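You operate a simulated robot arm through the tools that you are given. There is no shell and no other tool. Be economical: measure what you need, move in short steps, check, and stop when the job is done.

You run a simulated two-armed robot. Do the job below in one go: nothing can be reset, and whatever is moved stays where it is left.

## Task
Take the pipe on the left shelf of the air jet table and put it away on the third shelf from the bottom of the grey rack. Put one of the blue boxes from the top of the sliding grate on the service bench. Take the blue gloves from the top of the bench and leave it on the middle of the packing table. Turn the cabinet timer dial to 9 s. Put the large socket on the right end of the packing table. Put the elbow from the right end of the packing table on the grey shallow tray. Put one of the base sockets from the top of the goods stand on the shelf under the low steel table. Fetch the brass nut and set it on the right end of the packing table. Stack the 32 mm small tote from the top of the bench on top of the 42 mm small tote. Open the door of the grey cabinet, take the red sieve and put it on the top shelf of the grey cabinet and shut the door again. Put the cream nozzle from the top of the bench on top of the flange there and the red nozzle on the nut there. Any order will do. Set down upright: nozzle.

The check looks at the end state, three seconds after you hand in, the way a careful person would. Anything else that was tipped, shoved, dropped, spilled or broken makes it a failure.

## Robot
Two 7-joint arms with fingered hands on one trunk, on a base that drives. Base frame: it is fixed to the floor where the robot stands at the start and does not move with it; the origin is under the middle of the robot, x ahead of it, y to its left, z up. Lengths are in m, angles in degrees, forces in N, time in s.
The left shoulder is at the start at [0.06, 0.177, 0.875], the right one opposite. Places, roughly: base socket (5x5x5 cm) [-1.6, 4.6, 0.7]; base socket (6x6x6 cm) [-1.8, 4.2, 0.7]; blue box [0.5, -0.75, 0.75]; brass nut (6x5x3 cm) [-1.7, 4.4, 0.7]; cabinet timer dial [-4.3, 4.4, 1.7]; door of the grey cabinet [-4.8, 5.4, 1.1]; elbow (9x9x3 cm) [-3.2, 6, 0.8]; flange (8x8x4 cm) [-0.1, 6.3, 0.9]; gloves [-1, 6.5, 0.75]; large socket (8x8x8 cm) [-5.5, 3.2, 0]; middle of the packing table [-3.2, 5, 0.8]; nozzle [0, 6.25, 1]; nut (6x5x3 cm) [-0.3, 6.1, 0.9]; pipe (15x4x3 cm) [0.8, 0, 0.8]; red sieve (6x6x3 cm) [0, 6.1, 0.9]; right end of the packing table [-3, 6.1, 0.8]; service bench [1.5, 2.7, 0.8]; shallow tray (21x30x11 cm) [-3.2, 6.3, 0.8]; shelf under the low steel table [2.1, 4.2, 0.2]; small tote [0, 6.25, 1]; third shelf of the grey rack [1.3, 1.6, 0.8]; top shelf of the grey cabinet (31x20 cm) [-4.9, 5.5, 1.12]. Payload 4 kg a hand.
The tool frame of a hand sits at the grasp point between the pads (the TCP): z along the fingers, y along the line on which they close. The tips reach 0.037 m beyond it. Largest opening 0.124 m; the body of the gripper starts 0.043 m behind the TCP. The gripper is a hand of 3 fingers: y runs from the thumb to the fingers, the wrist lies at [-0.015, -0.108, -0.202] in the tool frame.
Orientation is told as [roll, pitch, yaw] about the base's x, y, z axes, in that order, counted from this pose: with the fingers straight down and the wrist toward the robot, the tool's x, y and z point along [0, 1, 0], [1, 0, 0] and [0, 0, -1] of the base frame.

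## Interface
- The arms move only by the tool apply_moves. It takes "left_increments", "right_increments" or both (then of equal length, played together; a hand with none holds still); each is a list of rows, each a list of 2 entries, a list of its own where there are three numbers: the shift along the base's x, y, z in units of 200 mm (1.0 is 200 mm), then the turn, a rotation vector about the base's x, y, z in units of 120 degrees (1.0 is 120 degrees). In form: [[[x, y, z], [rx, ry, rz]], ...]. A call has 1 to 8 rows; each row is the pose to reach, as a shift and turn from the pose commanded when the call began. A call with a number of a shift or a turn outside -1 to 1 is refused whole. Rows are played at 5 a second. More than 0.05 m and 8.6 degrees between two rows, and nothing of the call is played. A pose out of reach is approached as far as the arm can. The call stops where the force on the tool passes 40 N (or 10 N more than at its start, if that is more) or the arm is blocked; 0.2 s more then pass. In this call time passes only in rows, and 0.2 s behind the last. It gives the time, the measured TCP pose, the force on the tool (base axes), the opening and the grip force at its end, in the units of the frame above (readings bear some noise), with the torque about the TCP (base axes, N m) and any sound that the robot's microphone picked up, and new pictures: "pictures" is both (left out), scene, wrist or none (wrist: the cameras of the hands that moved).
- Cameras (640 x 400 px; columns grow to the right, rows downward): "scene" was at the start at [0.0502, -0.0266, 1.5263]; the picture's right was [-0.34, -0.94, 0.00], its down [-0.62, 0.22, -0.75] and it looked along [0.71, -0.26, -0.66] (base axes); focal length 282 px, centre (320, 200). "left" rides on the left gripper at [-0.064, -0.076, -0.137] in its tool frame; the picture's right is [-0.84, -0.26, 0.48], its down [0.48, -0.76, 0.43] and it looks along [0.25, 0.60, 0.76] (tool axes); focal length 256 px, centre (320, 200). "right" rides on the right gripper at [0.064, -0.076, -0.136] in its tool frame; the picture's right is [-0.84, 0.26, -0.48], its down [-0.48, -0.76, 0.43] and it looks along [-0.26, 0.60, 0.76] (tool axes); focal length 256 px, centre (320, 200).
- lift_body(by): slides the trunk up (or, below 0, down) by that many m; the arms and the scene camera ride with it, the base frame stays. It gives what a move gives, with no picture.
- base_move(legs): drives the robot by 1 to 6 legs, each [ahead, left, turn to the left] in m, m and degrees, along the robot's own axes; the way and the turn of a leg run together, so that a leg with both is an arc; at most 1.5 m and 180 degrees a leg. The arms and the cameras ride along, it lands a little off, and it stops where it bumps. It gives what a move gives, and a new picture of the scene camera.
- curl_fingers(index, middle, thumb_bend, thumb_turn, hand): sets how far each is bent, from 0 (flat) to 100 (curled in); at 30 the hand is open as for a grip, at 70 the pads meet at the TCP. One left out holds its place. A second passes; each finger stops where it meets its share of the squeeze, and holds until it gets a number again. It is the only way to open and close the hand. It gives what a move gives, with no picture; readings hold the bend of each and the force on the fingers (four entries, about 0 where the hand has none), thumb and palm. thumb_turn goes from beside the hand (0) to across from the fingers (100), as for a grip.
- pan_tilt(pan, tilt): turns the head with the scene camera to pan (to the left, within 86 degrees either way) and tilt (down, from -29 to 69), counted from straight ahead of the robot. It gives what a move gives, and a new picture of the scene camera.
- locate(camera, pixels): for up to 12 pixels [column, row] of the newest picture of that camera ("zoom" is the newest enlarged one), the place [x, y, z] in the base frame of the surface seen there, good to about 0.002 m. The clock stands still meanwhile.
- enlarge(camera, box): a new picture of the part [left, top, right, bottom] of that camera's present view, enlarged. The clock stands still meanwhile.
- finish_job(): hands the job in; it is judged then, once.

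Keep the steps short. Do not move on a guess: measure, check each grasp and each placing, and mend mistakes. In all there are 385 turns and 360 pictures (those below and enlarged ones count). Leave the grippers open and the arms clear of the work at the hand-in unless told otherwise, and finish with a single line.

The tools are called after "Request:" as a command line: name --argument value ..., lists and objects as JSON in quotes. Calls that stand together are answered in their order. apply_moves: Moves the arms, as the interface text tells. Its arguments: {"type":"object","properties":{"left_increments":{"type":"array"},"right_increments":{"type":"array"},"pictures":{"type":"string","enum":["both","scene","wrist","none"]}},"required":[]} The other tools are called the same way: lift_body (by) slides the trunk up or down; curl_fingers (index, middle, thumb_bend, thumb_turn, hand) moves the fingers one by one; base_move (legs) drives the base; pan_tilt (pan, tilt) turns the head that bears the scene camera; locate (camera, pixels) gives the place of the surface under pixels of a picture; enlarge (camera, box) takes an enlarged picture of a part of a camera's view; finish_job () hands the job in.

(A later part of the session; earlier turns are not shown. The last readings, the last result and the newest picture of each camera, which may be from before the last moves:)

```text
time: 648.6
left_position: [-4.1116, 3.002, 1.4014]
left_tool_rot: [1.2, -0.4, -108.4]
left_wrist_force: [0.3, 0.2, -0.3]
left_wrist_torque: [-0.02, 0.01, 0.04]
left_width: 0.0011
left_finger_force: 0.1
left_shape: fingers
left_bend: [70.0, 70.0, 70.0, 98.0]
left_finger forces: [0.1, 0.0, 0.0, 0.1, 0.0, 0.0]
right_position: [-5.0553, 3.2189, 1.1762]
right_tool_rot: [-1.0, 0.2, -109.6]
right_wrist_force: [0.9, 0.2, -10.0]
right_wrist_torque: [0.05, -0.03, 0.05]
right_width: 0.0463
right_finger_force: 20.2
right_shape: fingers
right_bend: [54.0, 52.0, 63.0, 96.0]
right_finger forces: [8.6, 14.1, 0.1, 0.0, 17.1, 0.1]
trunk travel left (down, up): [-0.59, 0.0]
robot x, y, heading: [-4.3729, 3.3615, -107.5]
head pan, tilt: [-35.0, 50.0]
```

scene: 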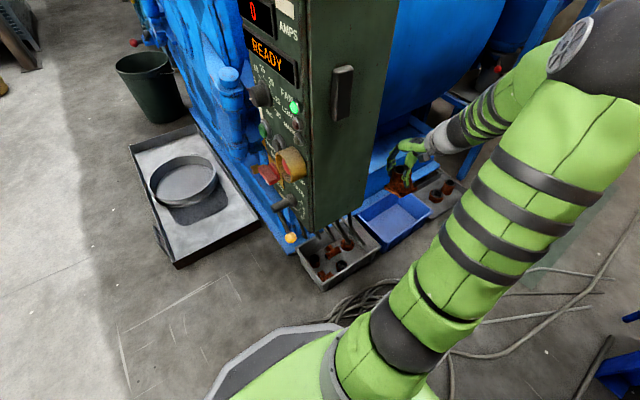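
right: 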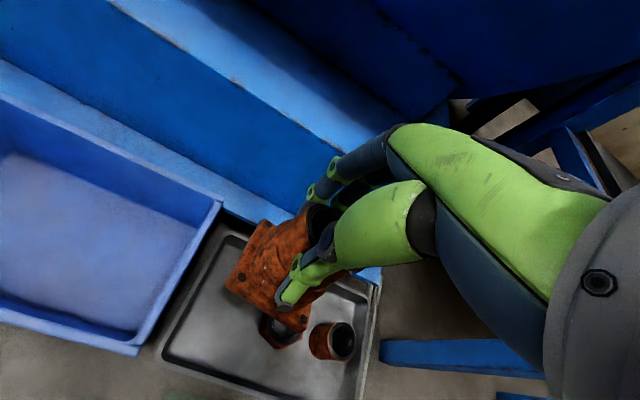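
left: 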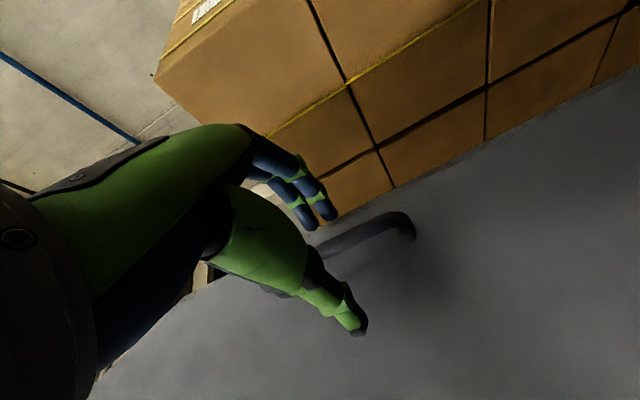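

I raise the socket above the lamp's height and draw the hand in toward the robot.

Request:
apply_moves --right_increments '[[[0, 0.02, 0.2], [0, 0, 0]], [[0, 0.04, 0.4], [0, 0, 0]], [[0, 0.06, 0.6], [0, 0, 0]], [[0, 0.08, 0.8], [0, 0, 0]], [[0, 0.1, 1.0], [0, 0, 0]]]' --pictures "none"

Request:
apply_moves --right_increments '[[[0.2, -0.05, 0.05], [0, 0, 0]], [[0.4, -0.1, 0.1], [0, 0, 0]], [[0.6, -0.16, 0.1], [0, 0, 0]], [[0.8, -0.22, 0.1], [0, 0, 0]], [[0.98, -0.28, 0.1], [0, 0, 0]]]' --pictures "none"

Request:
apply_moves --right_increments '[[[0.2, -0.06, 0], [0, 0, 0]], [[0.4, -0.12, 0], [0, 0, 0]], [[0.6, -0.18, 0], [0, 0, 0]]]' --pictures "scene"

```text
time: 649.8
left_position: [-4.1109, 3.0019, 1.4024]
left_tool_rot: [1.3, -0.4, -108.3]
left_wrist_force: [0.0, -0.1, -0.3]
left_wrist_torque: [-0.03, 0.01, 0.01]
left_width: 0.0009
left_finger_force: 0.1
left_shape: fingers
left_bend: [70.0, 70.0, 70.0, 98.0]
left_finger forces: [0.0, 0.0, 0.0, 0.0, 0.0, 0.0]
right_position: [-5.0527, 3.2387, 1.3757]
right_tool_rot: [-1.0, 0.2, -109.7]
right_wrist_force: [0.5, -0.3, -9.6]
right_wrist_torque: [0.05, -0.09, 0.01]
right_width: 0.0459
right_finger_force: 18.7
right_shape: fingers
right_bend: [54.0, 52.0, 63.0, 96.0]
right_finger forces: [8.2, 13.9, 0.0, 0.0, 16.5, 0.0]
trunk travel left (down, up): [-0.59, 0.0]
robot x, y, heading: [-4.365, 3.3589, -107.7]
head pan, tilt: [-35.0, 50.0]
```

```text
time: 651.0
left_position: [-4.1112, 3.0017, 1.4012]
left_tool_rot: [1.2, -0.3, -108.2]
left_wrist_force: [-0.6, 1.0, -0.6]
left_wrist_torque: [0.0, 0.01, 0.01]
left_width: 0.0009
left_finger_force: 0.1
left_shape: fingers
left_bend: [70.0, 70.0, 70.0, 98.0]
left_finger forces: [0.1, 0.0, 0.0, 0.1, 0.0, 0.0]
right_position: [-4.8563, 3.1842, 1.3972]
right_tool_rot: [-1.1, 0.2, -109.7]
right_wrist_force: [0.4, -1.1, -10.2]
right_wrist_torque: [0.07, -0.04, 0.02]
right_width: 0.0456
right_finger_force: 19.6
right_shape: fingers
right_bend: [54.0, 52.0, 63.0, 96.0]
right_finger forces: [8.4, 13.9, 0.1, 0.1, 16.6, 0.1]
trunk travel left (down, up): [-0.59, 0.0]
robot x, y, heading: [-4.371, 3.3602, -107.6]
head pan, tilt: [-35.0, 50.0]
```

```text
time: 651.8
left_position: [-4.1098, 3.0019, 1.4012]
left_tool_rot: [1.2, -0.4, -108.3]
left_wrist_force: [0.2, -0.4, -0.1]
left_wrist_torque: [-0.01, 0.0, 0.0]
left_width: 0.0011
left_finger_force: 0.1
left_shape: fingers
left_bend: [70.0, 70.0, 70.0, 98.0]
left_finger forces: [0.0, 0.0, 0.0, 0.1, 0.0, 0.1]
right_position: [-4.7364, 3.1474, 1.3971]
right_tool_rot: [-1.0, 0.2, -109.7]
right_wrist_force: [0.9, -0.8, -10.6]
right_wrist_torque: [0.03, -0.09, -0.01]
right_width: 0.0455
right_finger_force: 19.2
right_shape: fingers
right_bend: [54.0, 52.0, 63.0, 96.0]
right_finger forces: [8.4, 14.1, 0.0, 0.1, 16.7, 0.0]
trunk travel left (down, up): [-0.59, 0.0]
robot x, y, heading: [-4.3696, 3.3573, -107.9]
head pan, tilt: [-35.0, 50.0]
```

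scene: 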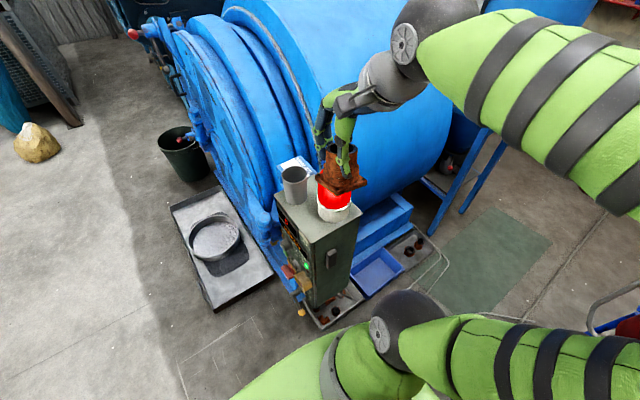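

Held, well above the lamp. I slide left out of the aisle and turn right 89°.

Request:
base_move --legs '[[0, 0.55, 0], [0, 0, -91]]'

```text
time: 658.8
left_position: [-4.2024, 2.9326, 1.4017]
left_tool_rot: [1.2, -0.3, 161.7]
left_wrist_force: [0.6, 1.0, -0.7]
left_wrist_torque: [0.0, 0.02, 0.01]
left_width: 0.0008
left_finger_force: 0.0
left_shape: fingers
left_bend: [70.0, 70.0, 70.0, 98.0]
left_finger forces: [0.1, 0.0, 0.0, 0.0, 0.1, 0.1]
right_position: [-4.0548, 3.5601, 1.3973]
right_tool_rot: [-1.0, 0.3, 160.3]
right_wrist_force: [0.0, 0.5, -10.0]
right_wrist_torque: [-0.06, -0.02, 0.03]
right_width: 0.0452
right_finger_force: 18.1
right_shape: fingers
right_bend: [54.0, 52.0, 63.0, 96.0]
right_finger forces: [8.1, 13.2, 0.0, 0.1, 15.3, 0.0]
trunk travel left (down, up): [-0.59, 0.0]
robot x, y, heading: [-3.8478, 3.1936, 162.5]
head pan, tilt: [-35.0, 50.0]
```

scene: 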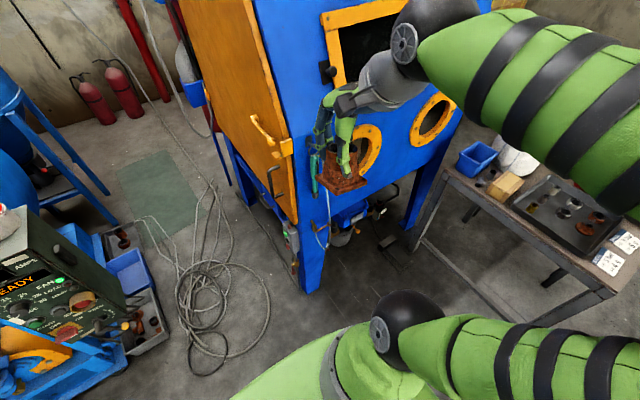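

I squeeze a bit more for safety and drive back around the bags toward the packing table's front.

Request:
curl_fingers --hand "right" --index 78 --middle 76 --thumb_bend 78

Request:
base_move --legs '[[0, 0.5, -1], [-1.1, 0, 0], [-1.1, 0, 0], [-1.05, 0, 0], [0, -1.15, 0], [0, -1.15, 0]]'

```text
time: 659.8
left_position: [-4.2028, 2.9324, 1.4028]
left_tool_rot: [1.3, -0.4, 161.5]
left_wrist_force: [0.2, -0.4, -0.2]
left_wrist_torque: [-0.01, 0.02, -0.03]
left_width: 0.001
left_finger_force: 0.1
left_shape: fingers
left_bend: [70.0, 70.0, 70.0, 98.0]
left_finger forces: [0.1, 0.1, 0.0, 0.0, 0.0, 0.0]
right_position: [-4.0551, 3.559, 1.3976]
right_tool_rot: [-1.1, 0.2, 160.2]
right_wrist_force: [0.0, 0.0, 0.1]
right_wrist_torque: [-0.03, 0.0, -0.02]
right_width: 0.0
right_finger_force: 0.0
right_shape: fingers
right_bend: [65.0, 60.0, 75.0, 97.0]
right_finger forces: [0.0, 0.0, 0.0, 0.0, 0.1, 0.1]
trunk travel left (down, up): [-0.59, 0.0]
robot x, y, heading: [-3.8443, 3.1943, 162.0]
head pan, tilt: [-35.0, 50.0]
```

```text
time: 666.1
left_position: [-3.6854, 2.2338, 1.4031]
left_tool_rot: [1.3, -0.6, 161.6]
left_wrist_force: [1.2, -0.4, -0.1]
left_wrist_torque: [0.03, 0.09, -0.01]
left_width: 0.001
left_finger_force: 0.1
left_shape: fingers
left_bend: [70.0, 70.0, 70.0, 98.0]
left_finger forces: [0.0, 0.0, 0.1, 0.1, 0.1, 0.0]
right_position: [-3.539, 2.8598, 1.3982]
right_tool_rot: [-1.0, 0.0, 160.2]
right_wrist_force: [1.2, 0.4, -0.8]
right_wrist_torque: [0.04, 0.1, 0.0]
right_width: 0.0001
right_finger_force: 0.0
right_shape: fingers
right_bend: [65.0, 60.0, 75.0, 97.0]
right_finger forces: [0.1, 0.0, 0.0, 0.0, 0.0, 0.1]
trunk travel left (down, up): [-0.59, 0.0]
robot x, y, heading: [-3.3302, 2.4925, 162.3]
head pan, tilt: [-35.0, 50.0]
stopped in leg 2: the robot was blocked; the commanded pose is now the measured one
```

scene: 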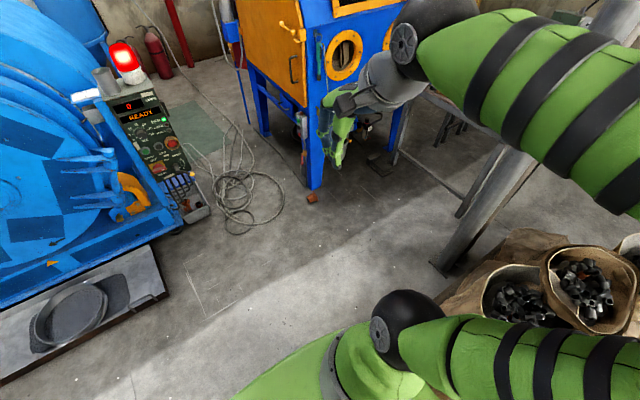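

The stronger squeeze made the socket pop out: it lies on the floor at (311,197). Also the base touched a bag behind. I measure and look closely.

Request:
enlarge --camera "scene" --box '[285, 170, 345, 215]'

Request:
locate --camera "scene" --pixels '[[311, 197], [500, 260], [470, 290], [530, 250], [450, 265], [330, 190]]'

```text
8.89 times, centred on (315, 192) of scene
```

zoom: 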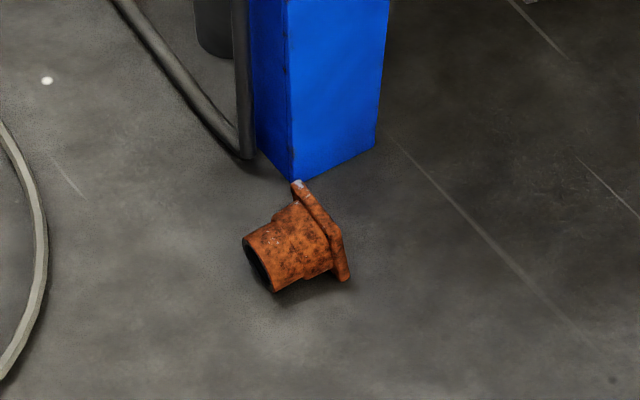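

```text
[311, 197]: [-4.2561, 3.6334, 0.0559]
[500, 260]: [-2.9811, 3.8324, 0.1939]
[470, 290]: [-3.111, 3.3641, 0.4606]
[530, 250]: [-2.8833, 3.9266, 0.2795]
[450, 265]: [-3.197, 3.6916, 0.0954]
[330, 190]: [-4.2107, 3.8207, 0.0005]
```

Request:
locate --camera "zoom" --pixels '[[250, 240], [275, 225], [300, 210], [262, 255], [290, 250], [315, 240], [300, 190], [340, 235], [347, 275], [325, 215], [275, 288], [330, 275]]'

```text
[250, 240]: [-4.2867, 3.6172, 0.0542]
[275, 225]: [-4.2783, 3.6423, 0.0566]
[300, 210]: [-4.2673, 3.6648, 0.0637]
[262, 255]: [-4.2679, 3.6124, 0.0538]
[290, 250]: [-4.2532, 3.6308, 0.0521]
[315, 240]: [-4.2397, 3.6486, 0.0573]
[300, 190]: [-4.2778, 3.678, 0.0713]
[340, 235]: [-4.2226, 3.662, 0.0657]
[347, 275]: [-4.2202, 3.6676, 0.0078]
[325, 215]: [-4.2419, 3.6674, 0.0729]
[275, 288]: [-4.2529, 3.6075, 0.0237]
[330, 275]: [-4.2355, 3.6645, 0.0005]
```

It lies on its side with the neck pointing left, which suits a rolling regrasp: pick the neck from above, later roll the hand to set it upright. I drive forward and right to it, and open the right hand.

Request:
base_move --legs '[[0.62, 0, -1], [0, -0.55, 0]]'

Request:
curl_fingers --hand "right" --index 34 --middle 34 --thumb_bend 34

Request:
pan_tilt --pan -15 --tilt 60

```text
time: 672.3
left_position: [-4.1008, 2.9685, 1.4009]
left_tool_rot: [1.3, -0.3, 159.3]
left_wrist_force: [0.5, 0.0, -0.4]
left_wrist_torque: [-0.04, -0.01, -0.01]
left_width: 0.0012
left_finger_force: 0.0
left_shape: fingers
left_bend: [70.0, 70.0, 70.0, 98.0]
left_finger forces: [0.0, 0.0, 0.1, 0.1, 0.0, 0.1]
right_position: [-3.9267, 3.5895, 1.3971]
right_tool_rot: [-0.9, 0.2, 157.9]
right_wrist_force: [0.1, -0.5, 0.1]
right_wrist_torque: [-0.05, 0.01, 0.01]
right_width: 0.0
right_finger_force: 0.2
right_shape: fingers
right_bend: [65.0, 60.0, 75.0, 97.0]
right_finger forces: [0.0, 0.0, 0.0, 0.0, 0.0, 0.1]
trunk travel left (down, up): [-0.59, 0.0]
robot x, y, heading: [-3.7309, 3.2127, 159.8]
head pan, tilt: [-35.0, 50.0]
```

scene: 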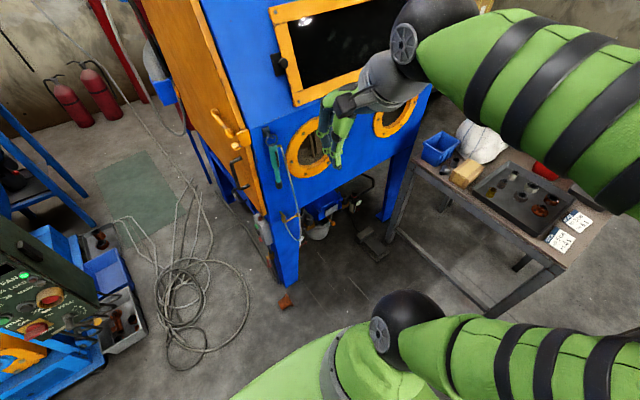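

```text
time: 673.3
left_position: [-4.0988, 2.9694, 1.4018]
left_tool_rot: [1.3, -0.4, 159.3]
left_wrist_force: [0.5, -0.5, 0.3]
left_wrist_torque: [0.0, 0.0, -0.02]
left_width: 0.0009
left_finger_force: 0.0
left_shape: fingers
left_bend: [70.0, 70.0, 70.0, 98.0]
left_finger forces: [0.0, 0.0, 0.0, 0.1, 0.0, 0.0]
right_position: [-3.9275, 3.5882, 1.3978]
right_tool_rot: [-1.0, 0.4, 157.9]
right_wrist_force: [0.3, -0.2, 0.6]
right_wrist_torque: [-0.01, -0.04, -0.01]
right_width: 0.1111
right_finger_force: 0.0
right_shape: fingers
right_bend: [34.0, 34.0, 34.0, 97.0]
right_finger forces: [0.0, 0.0, 0.0, 0.0, 0.1, 0.0]
trunk travel left (down, up): [-0.59, 0.0]
robot x, y, heading: [-3.7295, 3.2103, 160.0]
head pan, tilt: [-35.0, 50.0]
```

```text
time: 674.1
left_position: [-4.099, 2.9672, 1.4022]
left_tool_rot: [1.3, -0.3, 159.3]
left_wrist_force: [0.6, 0.8, -1.1]
left_wrist_torque: [-0.01, -0.04, -0.01]
left_width: 0.001
left_finger_force: 0.2
left_shape: fingers
left_bend: [70.0, 70.0, 70.0, 98.0]
left_finger forces: [0.1, 0.0, 0.0, 0.0, 0.0, 0.0]
right_position: [-3.9272, 3.5888, 1.399]
right_tool_rot: [-1.0, 0.4, 157.9]
right_wrist_force: [0.7, -1.2, 0.4]
right_wrist_torque: [-0.01, -0.02, -0.01]
right_width: 0.1115
right_finger_force: 0.1
right_shape: fingers
right_bend: [34.0, 34.0, 34.0, 97.0]
right_finger forces: [0.1, 0.0, 0.1, 0.0, 0.1, 0.1]
trunk travel left (down, up): [-0.59, 0.0]
robot x, y, heading: [-3.7337, 3.2081, 159.9]
head pan, tilt: [-15.0, 60.0]
```

scene: 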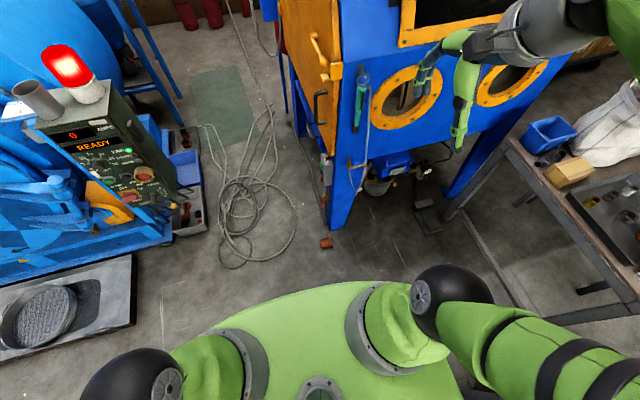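

The socket is at ahead 0.64, right 0.22. I lower the trunk and bring the right hand over its neck with an 18° lean toward the base.

Request:
lift_body --by -0.4

Request:
lift_body --by -0.15

Request:
apply_moves --right_increments '[[[-0.2, 0.03, -0.1], [0.045, -0.021, -0.01]], [[-0.4, 0.06, -0.2], [0.09, -0.042, -0.02]], [[-0.6, 0.09, -0.3], [0.1356, -0.064, -0.027]], [[-0.8, 0.12, -0.4], [0.1356, -0.064, -0.027]], [[-0.97, 0.15, -0.5], [0.1356, -0.064, -0.027]]]' --pictures "none"

Request:
apply_moves --right_increments '[[[-0.2, 0.02, -0.1], [0, 0, 0]], [[-0.4, 0.04, -0.25], [0, 0, 0]], [[-0.6, 0.055, -0.42], [0, 0, 0]], [[-0.71, 0.06, -0.62], [0, 0, 0]], [[-0.71, 0.06, -0.84], [0, 0, 0]], [[-0.71, 0.06, -1.0], [0, 0, 0]]]' --pictures "wrist"

```text
time: 678.0
left_position: [-4.1006, 2.9689, 1.0006]
left_tool_rot: [1.2, -0.3, 159.3]
left_wrist_force: [-1.0, 0.6, 0.0]
left_wrist_torque: [0.02, 0.0, 0.01]
left_width: 0.0009
left_finger_force: 0.0
left_shape: fingers
left_bend: [70.0, 70.0, 70.0, 98.0]
left_finger forces: [0.0, 0.1, 0.0, 0.0, 0.1, 0.0]
right_position: [-3.9275, 3.5896, 0.9981]
right_tool_rot: [-1.0, 0.4, 157.9]
right_wrist_force: [-0.1, 0.8, 0.0]
right_wrist_torque: [-0.02, 0.04, 0.03]
right_width: 0.1113
right_finger_force: 0.0
right_shape: fingers
right_bend: [34.0, 34.0, 34.0, 97.0]
right_finger forces: [0.0, 0.1, 0.0, 0.0, 0.0, 0.0]
trunk travel left (down, up): [-0.19, 0.4]
robot x, y, heading: [-3.7303, 3.2099, 160.0]
head pan, tilt: [-15.0, 60.0]
```

```text
time: 679.7
left_position: [-4.0995, 2.9682, 0.8512]
left_tool_rot: [1.3, -0.3, 159.3]
left_wrist_force: [0.3, -0.1, 0.7]
left_wrist_torque: [0.01, 0.02, -0.04]
left_width: 0.0012
left_finger_force: 0.1
left_shape: fingers
left_bend: [70.0, 70.0, 70.0, 98.0]
left_finger forces: [0.1, 0.0, 0.1, 0.1, 0.1, 0.1]
right_position: [-3.9274, 3.5886, 0.8478]
right_tool_rot: [-1.0, 0.3, 157.9]
right_wrist_force: [0.6, -0.2, 0.5]
right_wrist_torque: [0.06, 0.01, 0.03]
right_width: 0.1113
right_finger_force: 0.1
right_shape: fingers
right_bend: [34.0, 34.0, 34.0, 97.0]
right_finger forces: [0.0, 0.0, 0.0, 0.1, 0.0, 0.1]
trunk travel left (down, up): [-0.04, 0.55]
robot x, y, heading: [-3.7295, 3.2123, 159.8]
head pan, tilt: [-15.0, 60.0]
```

```text
time: 680.9
left_position: [-4.1004, 2.9691, 0.8519]
left_tool_rot: [1.3, -0.3, 159.2]
left_wrist_force: [-0.6, -0.9, 0.0]
left_wrist_torque: [0.0, 0.02, -0.02]
left_width: 0.0009
left_finger_force: 0.0
left_shape: fingers
left_bend: [70.0, 70.0, 70.0, 98.0]
left_finger forces: [0.1, 0.0, 0.0, 0.0, 0.1, 0.0]
right_position: [-4.1198, 3.6223, 0.747]
right_tool_rot: [-18.9, 0.9, 154.3]
right_wrist_force: [-0.5, -0.3, 0.0]
right_wrist_torque: [0.02, 0.03, -0.03]
right_width: 0.1113
right_finger_force: 0.0
right_shape: fingers
right_bend: [34.0, 34.0, 34.0, 98.0]
right_finger forces: [0.0, 0.0, 0.1, 0.1, 0.1, 0.1]
trunk travel left (down, up): [-0.04, 0.55]
robot x, y, heading: [-3.7323, 3.2092, 160.0]
head pan, tilt: [-15.0, 60.0]
```

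```text
refused: row 2 steps farther than a row can; nothing moved
```

Request:
apply_moves --right_increments '[[[-0.18, 0.015, -0.12], [0, 0, 0]], [[-0.36, 0.03, -0.24], [0, 0, 0]], [[-0.54, 0.045, -0.37], [0, 0, 0]], [[-0.7, 0.05, -0.5], [0, 0, 0]], [[-0.72, 0.05, -0.74], [0, 0, 0]], [[-0.72, 0.05, -0.98], [0, 0, 0]]]' --pictures "wrist"

```text
time: 682.3
left_position: [-4.1008, 2.9687, 0.8507]
left_tool_rot: [1.1, -0.3, 159.2]
left_wrist_force: [0.3, 0.4, -1.0]
left_wrist_torque: [0.04, -0.03, 0.0]
left_width: 0.0011
left_finger_force: 0.0
left_shape: fingers
left_bend: [70.0, 70.0, 70.0, 98.0]
left_finger forces: [0.1, 0.1, 0.0, 0.1, 0.0, 0.0]
right_position: [-4.2656, 3.6319, 0.5533]
right_tool_rot: [-19.0, 0.7, 154.5]
right_wrist_force: [0.4, 0.7, -0.3]
right_wrist_torque: [-0.04, 0.01, 0.01]
right_width: 0.1114
right_finger_force: 0.0
right_shape: fingers
right_bend: [34.0, 34.0, 34.0, 98.0]
right_finger forces: [0.0, 0.0, 0.1, 0.0, 0.0, 0.0]
trunk travel left (down, up): [-0.04, 0.55]
robot x, y, heading: [-3.7304, 3.2153, 159.7]
head pan, tilt: [-15.0, 60.0]
```

right: 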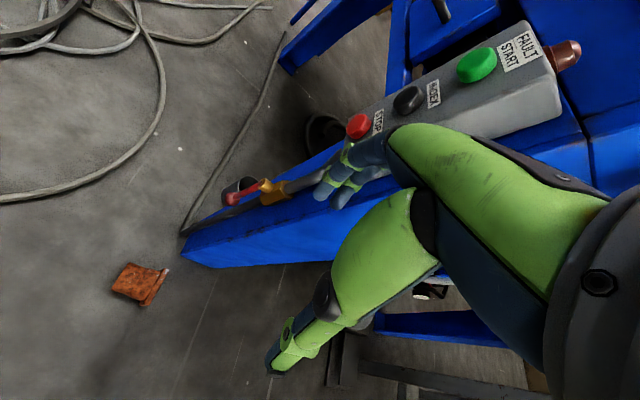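

The prediction matches. I check the distances to the valve handle and leg beside the descent path.

Request:
locate --camera "right" --pixels '[[240, 195], [268, 190], [200, 258], [260, 225], [355, 128], [130, 282], [120, 290], [150, 300], [160, 272], [128, 268]]'

```text
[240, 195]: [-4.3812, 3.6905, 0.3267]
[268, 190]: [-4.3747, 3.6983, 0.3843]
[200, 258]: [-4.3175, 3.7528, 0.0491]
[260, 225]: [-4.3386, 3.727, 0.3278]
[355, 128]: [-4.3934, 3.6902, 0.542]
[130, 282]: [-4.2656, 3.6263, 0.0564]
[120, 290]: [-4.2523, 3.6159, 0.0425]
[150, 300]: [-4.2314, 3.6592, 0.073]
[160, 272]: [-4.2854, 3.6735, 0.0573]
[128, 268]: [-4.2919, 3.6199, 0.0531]
```

The handle is 5 cm clear. The neck's axis is at 254°, so I turn the hand +8° and descend in three calls.

Request:
apply_moves --right_increments '[[[-0.01, -0.01, -0.22], [0, 0, 0.035]], [[-0.015, -0.015, -0.45], [0, 0, 0.067]], [[-0.015, -0.015, -0.69], [0, 0, 0.067]], [[-0.015, -0.015, -0.93], [0, 0, 0.067]]]' --pictures "none"

Request:
apply_moves --right_increments '[[[0, 0, -0.24], [0, 0, 0]], [[0, 0, -0.48], [0, 0, 0]], [[0, 0, -0.72], [0, 0, 0]], [[0, 0, -0.92], [0, 0, 0]]]' --pictures "wrist"

```text
time: 683.3
left_position: [-4.0997, 2.9687, 0.8509]
left_tool_rot: [1.2, -0.3, 159.1]
left_wrist_force: [0.2, 1.2, 0.0]
left_wrist_torque: [0.01, 0.03, 0.04]
left_width: 0.0011
left_finger_force: 0.1
left_shape: fingers
left_bend: [70.0, 70.0, 70.0, 98.0]
left_finger forces: [0.0, 0.1, 0.0, 0.1, 0.0, 0.1]
right_position: [-4.2674, 3.6255, 0.3681]
right_tool_rot: [-18.9, 0.7, 162.5]
right_wrist_force: [0.0, -0.4, 0.6]
right_wrist_torque: [0.0, 0.02, 0.0]
right_width: 0.1111
right_finger_force: 0.1
right_shape: fingers
right_bend: [34.0, 34.0, 34.0, 98.0]
right_finger forces: [0.0, 0.1, 0.0, 0.1, 0.0, 0.0]
trunk travel left (down, up): [-0.04, 0.55]
robot x, y, heading: [-3.7317, 3.2114, 160.0]
head pan, tilt: [-15.0, 60.0]
```

```text
time: 684.3
left_position: [-4.1012, 2.9679, 0.8512]
left_tool_rot: [1.2, -0.3, 159.3]
left_wrist_force: [-1.2, -0.1, -0.6]
left_wrist_torque: [-0.02, -0.01, 0.01]
left_width: 0.001
left_finger_force: 0.0
left_shape: fingers
left_bend: [70.0, 70.0, 70.0, 98.0]
left_finger forces: [0.1, 0.0, 0.0, 0.0, 0.1, 0.0]
right_position: [-4.2374, 3.5704, 0.2878]
right_tool_rot: [-19.2, 0.8, 162.5]
right_wrist_force: [0.3, 0.3, 0.1]
right_wrist_torque: [-0.02, 0.0, -0.03]
right_width: 0.1115
right_finger_force: 0.1
right_shape: fingers
right_bend: [34.0, 34.0, 34.0, 98.0]
right_finger forces: [0.0, 0.0, 0.0, 0.0, 0.0, 0.1]
right hand out of reach, approached as far as the arm can: row 1, 2, 3, 4
trunk travel left (down, up): [-0.04, 0.55]
robot x, y, heading: [-3.7314, 3.2091, 160.2]
head pan, tilt: [-15.0, 60.0]
```

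right: 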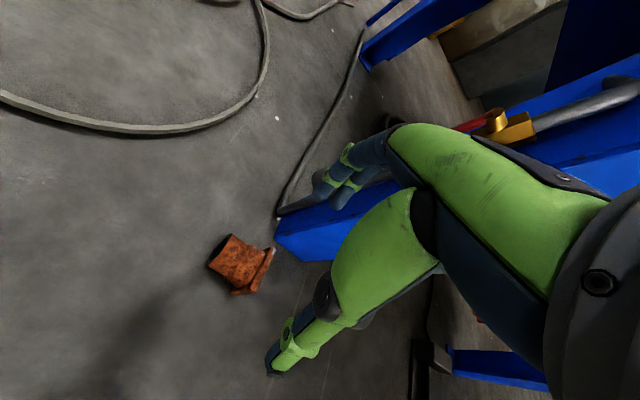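

The low pose is out of reach with the lean. I draw the hand back 0.1 m, bring the base 0.1 m nearer, and try again.

Request:
apply_moves --right_increments '[[[0.15, -0.05, 0.1], [0, 0, 0]], [[0.3, -0.1, 0.15], [0, 0, 0]], [[0.47, -0.16, 0.15], [0, 0, 0]]]' --pictures "none"

Request:
base_move --legs '[[0.12, -0.06, 1]]'

Request:
lift_body --by -0.04

```text
time: 685.1
left_position: [-4.1001, 2.9693, 0.8519]
left_tool_rot: [1.3, -0.3, 159.3]
left_wrist_force: [-0.7, 0.3, -0.3]
left_wrist_torque: [-0.01, 0.0, 0.01]
left_width: 0.0011
left_finger_force: 0.1
left_shape: fingers
left_bend: [70.0, 70.0, 70.0, 98.0]
left_finger forces: [0.0, 0.1, 0.1, 0.0, 0.0, 0.0]
right_position: [-4.1404, 3.5364, 0.3168]
right_tool_rot: [-18.9, 0.7, 162.5]
right_wrist_force: [-0.2, 0.6, -0.2]
right_wrist_torque: [0.01, 0.03, -0.01]
right_width: 0.1115
right_finger_force: 0.2
right_shape: fingers
right_bend: [34.0, 34.0, 34.0, 98.0]
right_finger forces: [0.1, 0.0, 0.1, 0.1, 0.0, 0.1]
trunk travel left (down, up): [-0.04, 0.55]
robot x, y, heading: [-3.7306, 3.2129, 159.9]
head pan, tilt: [-15.0, 60.0]
```

```text
time: 686.4
left_position: [-4.1864, 3.0572, 0.8507]
left_tool_rot: [1.2, -0.4, 160.4]
left_wrist_force: [0.5, 0.4, -0.4]
left_wrist_torque: [-0.02, -0.05, 0.02]
left_width: 0.001
left_finger_force: 0.1
left_shape: fingers
left_bend: [70.0, 70.0, 70.0, 98.0]
left_finger forces: [0.0, 0.0, 0.0, 0.1, 0.0, 0.1]
right_position: [-4.2369, 3.6235, 0.3173]
right_tool_rot: [-19.0, 0.7, 163.5]
right_wrist_force: [0.3, 0.2, 0.1]
right_wrist_torque: [-0.01, 0.02, 0.0]
right_width: 0.1114
right_finger_force: 0.0
right_shape: fingers
right_bend: [34.0, 34.0, 34.0, 98.0]
right_finger forces: [0.0, 0.1, 0.0, 0.0, 0.1, 0.0]
trunk travel left (down, up): [-0.04, 0.55]
robot x, y, heading: [-3.8191, 3.3093, 160.9]
head pan, tilt: [-15.0, 60.0]
```

scene: 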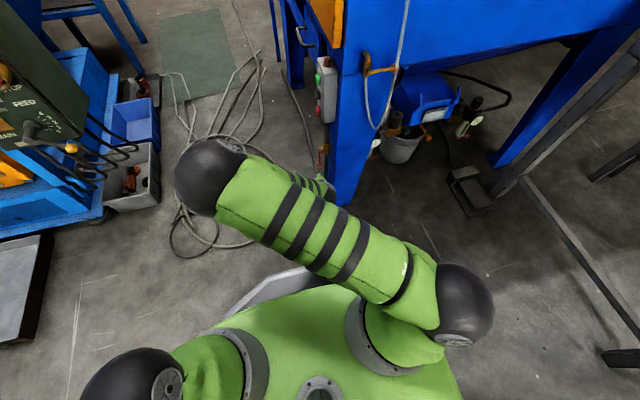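

```text
time: 687.2
left_position: [-4.187, 3.0567, 0.8121]
left_tool_rot: [1.2, -0.3, 160.4]
left_wrist_force: [0.1, -0.6, -0.2]
left_wrist_torque: [0.02, 0.01, 0.0]
left_width: 0.0011
left_finger_force: 0.0
left_shape: fingers
left_bend: [70.0, 70.0, 70.0, 98.0]
left_finger forces: [0.0, 0.0, 0.1, 0.0, 0.0, 0.1]
right_position: [-4.2377, 3.6238, 0.2774]
right_tool_rot: [-19.0, 0.7, 163.6]
right_wrist_force: [0.6, 0.2, 1.0]
right_wrist_torque: [0.0, 0.01, 0.01]
right_width: 0.1112
right_finger_force: 0.0
right_shape: fingers
right_bend: [34.0, 34.0, 34.0, 98.0]
right_finger forces: [0.1, 0.0, 0.0, 0.1, 0.0, 0.0]
trunk travel left (down, up): [0.0, 0.59]
robot x, y, heading: [-3.8241, 3.3087, 161.1]
head pan, tilt: [-15.0, 60.0]
```

The lean forces an awkward elbow. The socket need not be set down upright (only the nozzle), so I use a vertical hand: I remove the lean and come over the neck.

Request:
apply_moves --right_increments '[[[0, 0, 0.1], [-0.05, 0.015, 0]], [[-0.05, 0.02, 0.1], [-0.1, 0.03, 0]], [[-0.1, 0.035, 0.1], [-0.152, 0.0447, 0]], [[-0.145, 0.05, 0.0], [-0.152, 0.0447, 0]], [[-0.145, 0.05, -0.2], [-0.152, 0.0447, 0]], [[-0.145, 0.05, -0.42], [-0.152, 0.0447, 0]]]' --pictures "wrist"

```text
time: 688.6
left_position: [-4.1862, 3.0575, 0.8111]
left_tool_rot: [1.4, -0.3, 160.3]
left_wrist_force: [0.1, 0.8, -0.6]
left_wrist_torque: [-0.03, 0.0, 0.01]
left_width: 0.001
left_finger_force: 0.0
left_shape: fingers
left_bend: [70.0, 70.0, 70.0, 98.0]
left_finger forces: [0.0, 0.0, 0.0, 0.1, 0.0, 0.0]
right_position: [-4.2614, 3.607, 0.2356]
right_tool_rot: [0.0, 0.7, 163.8]
right_wrist_force: [0.4, -0.3, -0.7]
right_wrist_torque: [0.01, 0.0, 0.01]
right_width: 0.1116
right_finger_force: 0.1
right_shape: fingers
right_bend: [34.0, 34.0, 34.0, 98.0]
right_finger forces: [0.1, 0.0, 0.0, 0.0, 0.1, 0.0]
right hand out of reach, approached as far as the arm can: row 5, 6
trunk travel left (down, up): [0.0, 0.59]
robot x, y, heading: [-3.8227, 3.3087, 161.0]
head pan, tilt: [-15.0, 60.0]
```

right: 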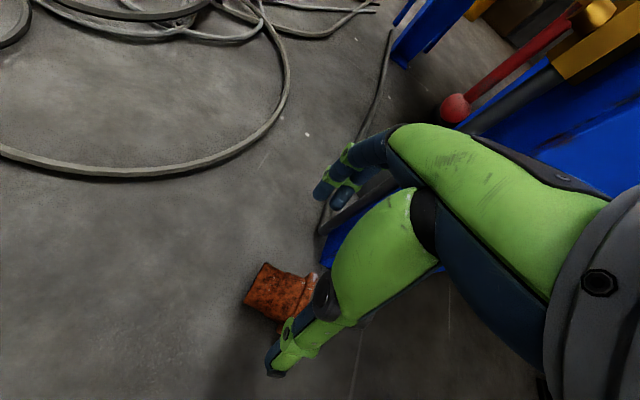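

The elbow has swung to the left side and blocks. I lift and move the hand out to the right so the elbow can return, then look.

Request:
apply_moves --right_increments '[[[0.05, 0.05, 0.2], [0, 0, 0]], [[0.1, 0.1, 0.4], [0, 0, 0]], [[0.2, 0.2, 0.6], [0, 0, 0]], [[0.3, 0.35, 0.75], [0, 0, 0]], [[0.4, 0.5, 0.9], [0, 0, 0]], [[0.5, 0.6, 1.0], [0, 0, 0]]]' --pictures "none"

Request:
apply_moves --right_increments '[[[0.1, 0.1, 0.2], [0, 0, 0]], [[0.2, 0.2, 0.4], [0, 0, 0]], [[0.3, 0.3, 0.6], [0, 0, 0]], [[0.4, 0.4, 0.75], [0, 0, 0]]]' --pictures "scene"

```text
time: 690.0
left_position: [-4.1857, 3.0562, 0.8109]
left_tool_rot: [1.2, -0.3, 160.5]
left_wrist_force: [-0.6, -0.2, -0.2]
left_wrist_torque: [0.01, 0.0, 0.01]
left_width: 0.0011
left_finger_force: 0.0
left_shape: fingers
left_bend: [70.0, 70.0, 70.0, 98.0]
left_finger forces: [0.0, 0.0, 0.0, 0.0, 0.0, 0.1]
right_position: [-4.1637, 3.7246, 0.4373]
right_tool_rot: [0.0, 0.8, 163.9]
right_wrist_force: [-0.2, -0.8, -1.0]
right_wrist_torque: [-0.01, -0.03, -0.02]
right_width: 0.1114
right_finger_force: 0.1
right_shape: fingers
right_bend: [34.0, 34.0, 34.0, 98.0]
right_finger forces: [0.0, 0.0, 0.0, 0.1, 0.0, 0.0]
trunk travel left (down, up): [0.0, 0.59]
robot x, y, heading: [-3.823, 3.3079, 161.1]
head pan, tilt: [-15.0, 60.0]
```

```text
time: 691.2
left_position: [-4.1858, 3.058, 0.8114]
left_tool_rot: [1.2, -0.2, 160.5]
left_wrist_force: [-0.4, -1.2, -0.4]
left_wrist_torque: [0.0, -0.01, 0.0]
left_width: 0.0008
left_finger_force: 0.0
left_shape: fingers
left_bend: [70.0, 70.0, 70.0, 98.0]
left_finger forces: [0.1, 0.1, 0.0, 0.0, 0.0, 0.1]
right_position: [-3.9801, 3.8804, 0.5496]
right_tool_rot: [-11.8, 12.7, 145.8]
right_wrist_force: [0.7, 0.2, -0.3]
right_wrist_torque: [-0.01, -0.03, 0.02]
right_width: 0.1115
right_finger_force: 0.1
right_shape: fingers
right_bend: [34.0, 34.0, 34.0, 98.0]
right_finger forces: [0.0, 0.1, 0.1, 0.0, 0.0, 0.0]
right hand out of reach, approached as far as the arm can: row 3
trunk travel left (down, up): [0.0, 0.59]
robot x, y, heading: [-3.8223, 3.3085, 160.8]
head pan, tilt: [-15.0, 60.0]
stopped in row 4 (right hand): the arm was blocked; the commanded pose is now the measured one
```

scene: 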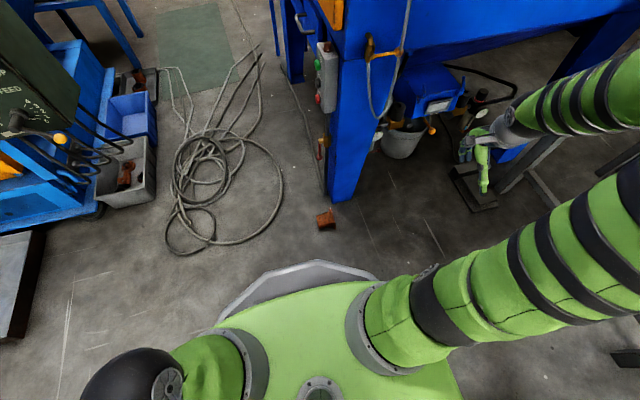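

The elbow is back on the right, but it touches the packing table's end. I slide the base 0.3 m left to free it.

Request:
base_move --legs '[[0, 0.3, 0]]'

Request:
apply_moves --right_increments '[[[0, 0, 0.05], [0.045, -0.05, 0.07]], [[0, 0, 0.1], [0.09, -0.1, 0.13]], [[0, 0, 0.1], [0.1, -0.115, 0.148]]]' --pictures "none"

```text
time: 693.3
left_position: [-4.2846, 2.771, 0.8113]
left_tool_rot: [1.3, -0.3, 160.4]
left_wrist_force: [0.3, 0.1, 0.3]
left_wrist_torque: [0.01, 0.01, -0.03]
left_width: 0.0012
left_finger_force: 0.0
left_shape: fingers
left_bend: [70.0, 70.0, 70.0, 98.0]
left_finger forces: [0.1, 0.0, 0.0, 0.0, 0.0, 0.0]
right_position: [-4.0791, 3.5933, 0.5518]
right_tool_rot: [-11.7, 12.8, 145.7]
right_wrist_force: [-0.4, -0.1, -0.4]
right_wrist_torque: [0.0, -0.01, -0.01]
right_width: 0.1114
right_finger_force: 0.0
right_shape: fingers
right_bend: [34.0, 34.0, 34.0, 98.0]
right_finger forces: [0.0, 0.1, 0.0, 0.0, 0.0, 0.0]
trunk travel left (down, up): [0.0, 0.59]
robot x, y, heading: [-3.9222, 3.021, 161.1]
head pan, tilt: [-15.0, 60.0]
```

scene: 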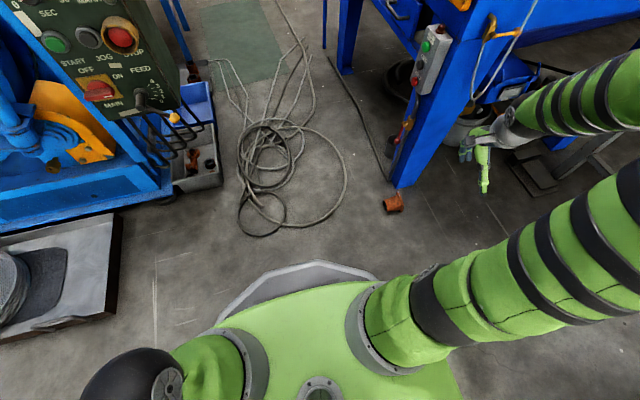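

```text
refused: row 1 steps farther than a row can; nothing moved
```

Request:
apply_moves --right_increments '[[[0, 0, 0.05], [-0.0139, 0.0467, 0.048]], [[0, 0, 0.1], [-0.0278, 0.0933, 0.096]], [[0, 0, 0.1], [-0.0417, 0.14, 0.144]]]' --pictures "none"

```text
time: 694.1
left_position: [-4.284, 2.7707, 0.8118]
left_tool_rot: [1.3, -0.3, 160.5]
left_wrist_force: [-0.4, -0.5, -0.4]
left_wrist_torque: [0.0, 0.02, 0.0]
left_width: 0.001
left_finger_force: 0.1
left_shape: fingers
left_bend: [70.0, 70.0, 70.0, 98.0]
left_finger forces: [0.0, 0.1, 0.0, 0.0, 0.1, 0.1]
right_position: [-4.0628, 3.6007, 0.5648]
right_tool_rot: [-0.1, 0.6, 161.7]
right_wrist_force: [-5.1, -0.7, 1.5]
right_wrist_torque: [0.13, -0.5, -0.01]
right_width: 0.1115
right_finger_force: 0.1
right_shape: fingers
right_bend: [34.0, 34.0, 34.0, 98.0]
right_finger forces: [0.0, 0.0, 0.0, 0.0, 0.0, 0.0]
trunk travel left (down, up): [0.0, 0.59]
robot x, y, heading: [-3.919, 3.0213, 161.1]
head pan, tilt: [-15.0, 60.0]
```

Orientation restored. I go down toward the neck in two calls.

Request:
apply_moves --right_increments '[[[-0.1, 0.015, -0.2], [0, 0, 0.003]], [[-0.2, 0.03, -0.4], [0, 0, 0.006]], [[-0.3, 0.045, -0.6], [0, 0, 0.01]], [[-0.4, 0.06, -0.8], [0, 0, 0.01]], [[-0.5, 0.075, -0.97], [0, 0, 0.01]]]' --pictures "none"

Request:
apply_moves --right_increments '[[[-0.12, 0.02, -0.2], [0, 0, 0]], [[-0.25, 0.04, -0.4], [0, 0, 0]], [[-0.38, 0.06, -0.6], [0, 0, 0]], [[-0.52, 0.09, -0.78], [0, 0, 0]], [[-0.52, 0.09, -0.95], [0, 0, 0]]]' --pictures "wrist"

```text
time: 695.5
left_position: [-4.2836, 2.771, 0.8113]
left_tool_rot: [1.3, -0.4, 160.4]
left_wrist_force: [0.0, -0.4, -1.2]
left_wrist_torque: [-0.03, 0.06, 0.0]
left_width: 0.0013
left_finger_force: 0.0
left_shape: fingers
left_bend: [70.0, 70.0, 70.0, 98.0]
left_finger forces: [0.0, 0.0, 0.1, 0.0, 0.1, 0.0]
right_position: [-4.0983, 3.6477, 0.3538]
right_tool_rot: [-0.3, 3.3, 155.4]
right_wrist_force: [0.0, 0.6, -0.9]
right_wrist_torque: [-0.01, 0.04, 0.04]
right_width: 0.1116
right_finger_force: 0.1
right_shape: fingers
right_bend: [34.0, 34.0, 34.0, 98.0]
right_finger forces: [0.0, 0.0, 0.0, 0.0, 0.1, 0.0]
trunk travel left (down, up): [0.0, 0.59]
robot x, y, heading: [-3.9191, 3.0235, 161.1]
head pan, tilt: [-15.0, 60.0]
stopped in row 5 (right hand): the arm was blocked; the commanded pose is now the measured one
```

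```text
time: 696.7
left_position: [-4.284, 2.7705, 0.8115]
left_tool_rot: [1.2, -0.3, 160.5]
left_wrist_force: [-0.7, -0.7, 0.6]
left_wrist_torque: [0.02, 0.03, 0.0]
left_width: 0.0011
left_finger_force: 0.0
left_shape: fingers
left_bend: [70.0, 70.0, 70.0, 98.0]
left_finger forces: [0.0, 0.0, 0.0, 0.0, 0.0, 0.0]
right_position: [-4.2018, 3.6672, 0.1666]
right_tool_rot: [-0.4, 3.2, 155.6]
right_wrist_force: [0.4, 0.1, 0.0]
right_wrist_torque: [0.01, -0.03, 0.0]
right_width: 0.1119
right_finger_force: 0.1
right_shape: fingers
right_bend: [34.0, 34.0, 34.0, 98.0]
right_finger forces: [0.0, 0.0, 0.0, 0.1, 0.1, 0.0]
trunk travel left (down, up): [0.0, 0.59]
robot x, y, heading: [-3.9184, 3.0218, 161.2]
head pan, tilt: [-15.0, 60.0]
```

right: 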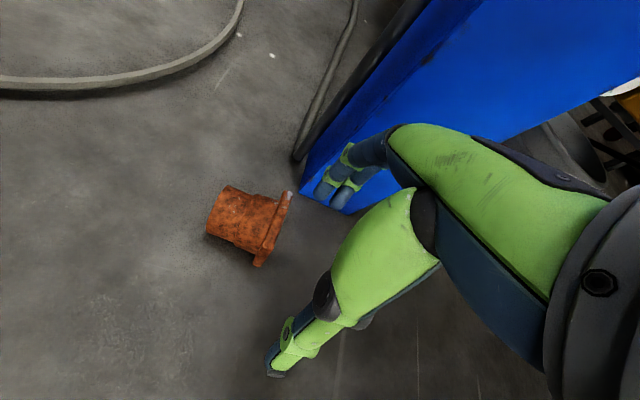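

I narrow the opening a little, move 5 cm left and 5 cm ahead over the neck, turn +7°, and check.

Request:
curl_fingers --hand "right" --index 40 --middle 40 --thumb_bend 40

Request:
apply_moves --right_increments '[[[-0.05, -0.17, 0.05], [0, 0, 0.03]], [[-0.09, -0.25, 0.05], [0, 0, 0.06]], [[-0.22, -0.2, 0.02], [0, 0, 0.06]], [[-0.325, -0.165, 0], [0, 0, 0.06]], [[-0.325, -0.165, -0.2], [0, 0, 0.06]]]' --pictures "wrist"

```text
time: 697.7
left_position: [-4.2843, 2.7704, 0.8111]
left_tool_rot: [1.3, -0.3, 160.5]
left_wrist_force: [-0.4, -0.9, -0.1]
left_wrist_torque: [-0.02, 0.01, 0.03]
left_width: 0.0011
left_finger_force: 0.2
left_shape: fingers
left_bend: [70.0, 70.0, 70.0, 98.0]
left_finger forces: [0.0, 0.1, 0.0, 0.0, 0.1, 0.0]
right_position: [-4.2014, 3.6677, 0.1681]
right_tool_rot: [-0.3, 3.2, 155.6]
right_wrist_force: [0.8, 0.4, 0.0]
right_wrist_torque: [0.02, 0.02, -0.02]
right_width: 0.0933
right_finger_force: 0.1
right_shape: fingers
right_bend: [40.0, 40.0, 40.0, 98.0]
right_finger forces: [0.1, 0.0, 0.0, 0.1, 0.0, 0.1]
trunk travel left (down, up): [0.0, 0.59]
robot x, y, heading: [-3.9191, 3.0201, 160.9]
head pan, tilt: [-15.0, 60.0]
```

```text
time: 698.9
left_position: [-4.2842, 2.7706, 0.811]
left_tool_rot: [1.2, -0.4, 160.5]
left_wrist_force: [0.2, -0.1, 0.0]
left_wrist_torque: [0.01, 0.02, -0.02]
left_width: 0.0013
left_finger_force: 0.2
left_shape: fingers
left_bend: [70.0, 70.0, 70.0, 98.0]
left_finger forces: [0.1, 0.0, 0.0, 0.0, 0.0, 0.0]
right_position: [-4.2674, 3.6355, 0.1276]
right_tool_rot: [-0.3, 3.1, 162.8]
right_wrist_force: [0.3, 0.3, -0.1]
right_wrist_torque: [-0.01, 0.03, 0.02]
right_width: 0.0935
right_finger_force: 0.1
right_shape: fingers
right_bend: [40.0, 40.0, 40.0, 98.0]
right_finger forces: [0.1, 0.0, 0.1, 0.1, 0.1, 0.0]
trunk travel left (down, up): [0.0, 0.59]
robot x, y, heading: [-3.9215, 3.0246, 161.0]
head pan, tilt: [-15.0, 60.0]
```

right: 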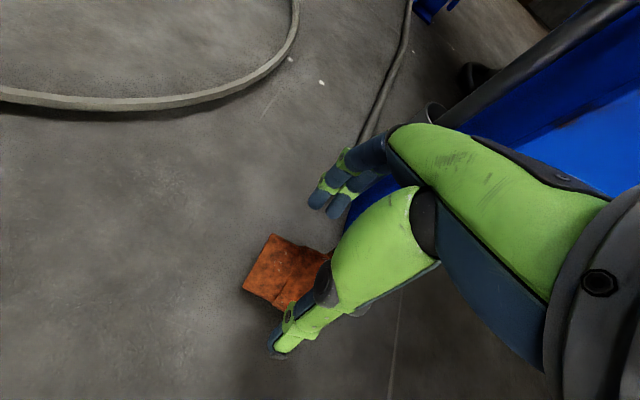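

Aligned. I lower to z≈0.043 and close moderately (no over-squeeze).

Request:
apply_moves --right_increments '[[[0, 0, -0.2], [0, 0, 0]], [[0, 0, -0.36], [0, 0, 0]], [[0, 0, -0.42], [0, 0, 0]]]' --pictures "none"

Request:
curl_fingers --hand "right" --index 64 --middle 64 --thumb_bend 64

Request:
apply_moves --right_increments '[[[0, 0, 0.03], [0, 0, 0]], [[0, 0, 0.12], [0, 0, 0]], [[0, 0, 0.3], [0, 0, 0]]]' --pictures "wrist"

```text
time: 699.7
left_position: [-4.2839, 2.7709, 0.8117]
left_tool_rot: [1.1, -0.4, 160.5]
left_wrist_force: [0.2, 0.0, -0.1]
left_wrist_torque: [0.0, 0.01, 0.02]
left_width: 0.0009
left_finger_force: 0.0
left_shape: fingers
left_bend: [70.0, 70.0, 70.0, 98.0]
left_finger forces: [0.0, 0.0, 0.0, 0.1, 0.0, 0.0]
right_position: [-4.2713, 3.6367, 0.0442]
right_tool_rot: [-0.3, 3.0, 162.7]
right_wrist_force: [1.4, 0.7, 14.8]
right_wrist_torque: [0.2, 0.7, -0.01]
right_width: 0.0924
right_finger_force: 6.9
right_shape: fingers
right_bend: [40.0, 40.0, 40.0, 98.0]
right_finger forces: [9.9, 4.8, 0.1, 0.0, 0.0, 0.0]
trunk travel left (down, up): [0.0, 0.59]
robot x, y, heading: [-3.9214, 3.0228, 161.0]
head pan, tilt: [-15.0, 60.0]
```

```text
time: 700.7
left_position: [-4.284, 2.7703, 0.811]
left_tool_rot: [1.3, -0.4, 160.5]
left_wrist_force: [-0.3, 0.5, 0.0]
left_wrist_torque: [0.03, 0.03, 0.01]
left_width: 0.001
left_finger_force: 0.1
left_shape: fingers
left_bend: [70.0, 70.0, 70.0, 98.0]
left_finger forces: [0.0, 0.0, 0.0, 0.0, 0.1, 0.0]
right_position: [-4.2708, 3.6356, 0.045]
right_tool_rot: [-0.4, 3.0, 162.7]
right_wrist_force: [-0.5, 6.3, 34.9]
right_wrist_torque: [0.91, 1.7, -0.2]
right_width: 0.0585
right_finger_force: 38.9
right_shape: fingers
right_bend: [52.0, 42.0, 56.0, 97.0]
right_finger forces: [32.3, 19.9, 0.0, 0.1, 24.9, 0.1]
trunk travel left (down, up): [0.0, 0.59]
robot x, y, heading: [-3.9223, 3.0224, 161.0]
head pan, tilt: [-15.0, 60.0]
```

```text
time: 701.5
left_position: [-4.2835, 2.7706, 0.8119]
left_tool_rot: [1.3, -0.3, 160.6]
left_wrist_force: [0.1, -0.6, -0.4]
left_wrist_torque: [0.02, -0.04, 0.01]
left_width: 0.0011
left_finger_force: 0.1
left_shape: fingers
left_bend: [70.0, 70.0, 70.0, 98.0]
left_finger forces: [0.0, 0.1, 0.0, 0.1, 0.0, 0.1]
right_position: [-4.2687, 3.6278, 0.0988]
right_tool_rot: [-0.1, 3.4, 162.7]
right_wrist_force: [-0.8, -3.5, -10.2]
right_wrist_torque: [-0.04, 0.03, -0.04]
right_width: 0.056
right_finger_force: 13.6
right_shape: fingers
right_bend: [51.0, 49.0, 59.0, 97.0]
right_finger forces: [14.5, 1.0, 0.1, 0.0, 12.0, 0.1]
trunk travel left (down, up): [0.0, 0.59]
robot x, y, heading: [-3.9204, 3.0239, 161.4]
head pan, tilt: [-15.0, 60.0]
```

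right: 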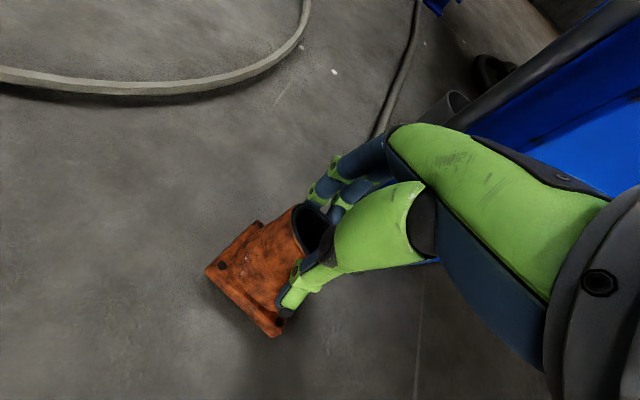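

The socket pivoted in the pinch and hangs with its base down, neck up: good for placing upright. I lift it gently further and look.

Request:
apply_moves --right_increments '[[[0, 0, 0.12], [0, 0, 0]], [[0, 0, 0.25], [0, 0, 0]], [[0.03, -0.03, 0.4], [0, 0, 0]], [[0.06, -0.06, 0.55], [0, 0, 0]], [[0.1, -0.1, 0.7], [0, 0, 0]], [[0.14, -0.14, 0.85], [0, 0, 0]]]' --pictures "wrist"

```text
time: 702.9
left_position: [-4.2857, 2.7704, 0.811]
left_tool_rot: [1.3, -0.3, 160.5]
left_wrist_force: [-0.6, -0.2, 0.9]
left_wrist_torque: [-0.01, 0.0, 0.0]
left_width: 0.0011
left_finger_force: 0.1
left_shape: fingers
left_bend: [70.0, 70.0, 70.0, 98.0]
left_finger forces: [0.1, 0.1, 0.0, 0.1, 0.0, 0.0]
right_position: [-4.2413, 3.6046, 0.2693]
right_tool_rot: [-0.3, 3.3, 162.8]
right_wrist_force: [-0.4, 0.5, -10.6]
right_wrist_torque: [0.05, 0.01, -0.01]
right_width: 0.0558
right_finger_force: 13.0
right_shape: fingers
right_bend: [51.0, 49.0, 59.0, 97.0]
right_finger forces: [14.0, 1.5, 0.0, 0.1, 11.7, 0.0]
trunk travel left (down, up): [0.0, 0.59]
robot x, y, heading: [-3.9234, 3.0243, 161.1]
head pan, tilt: [-15.0, 60.0]
```

right: 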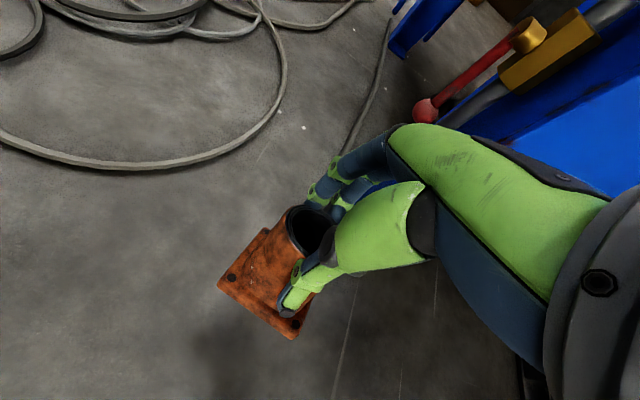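

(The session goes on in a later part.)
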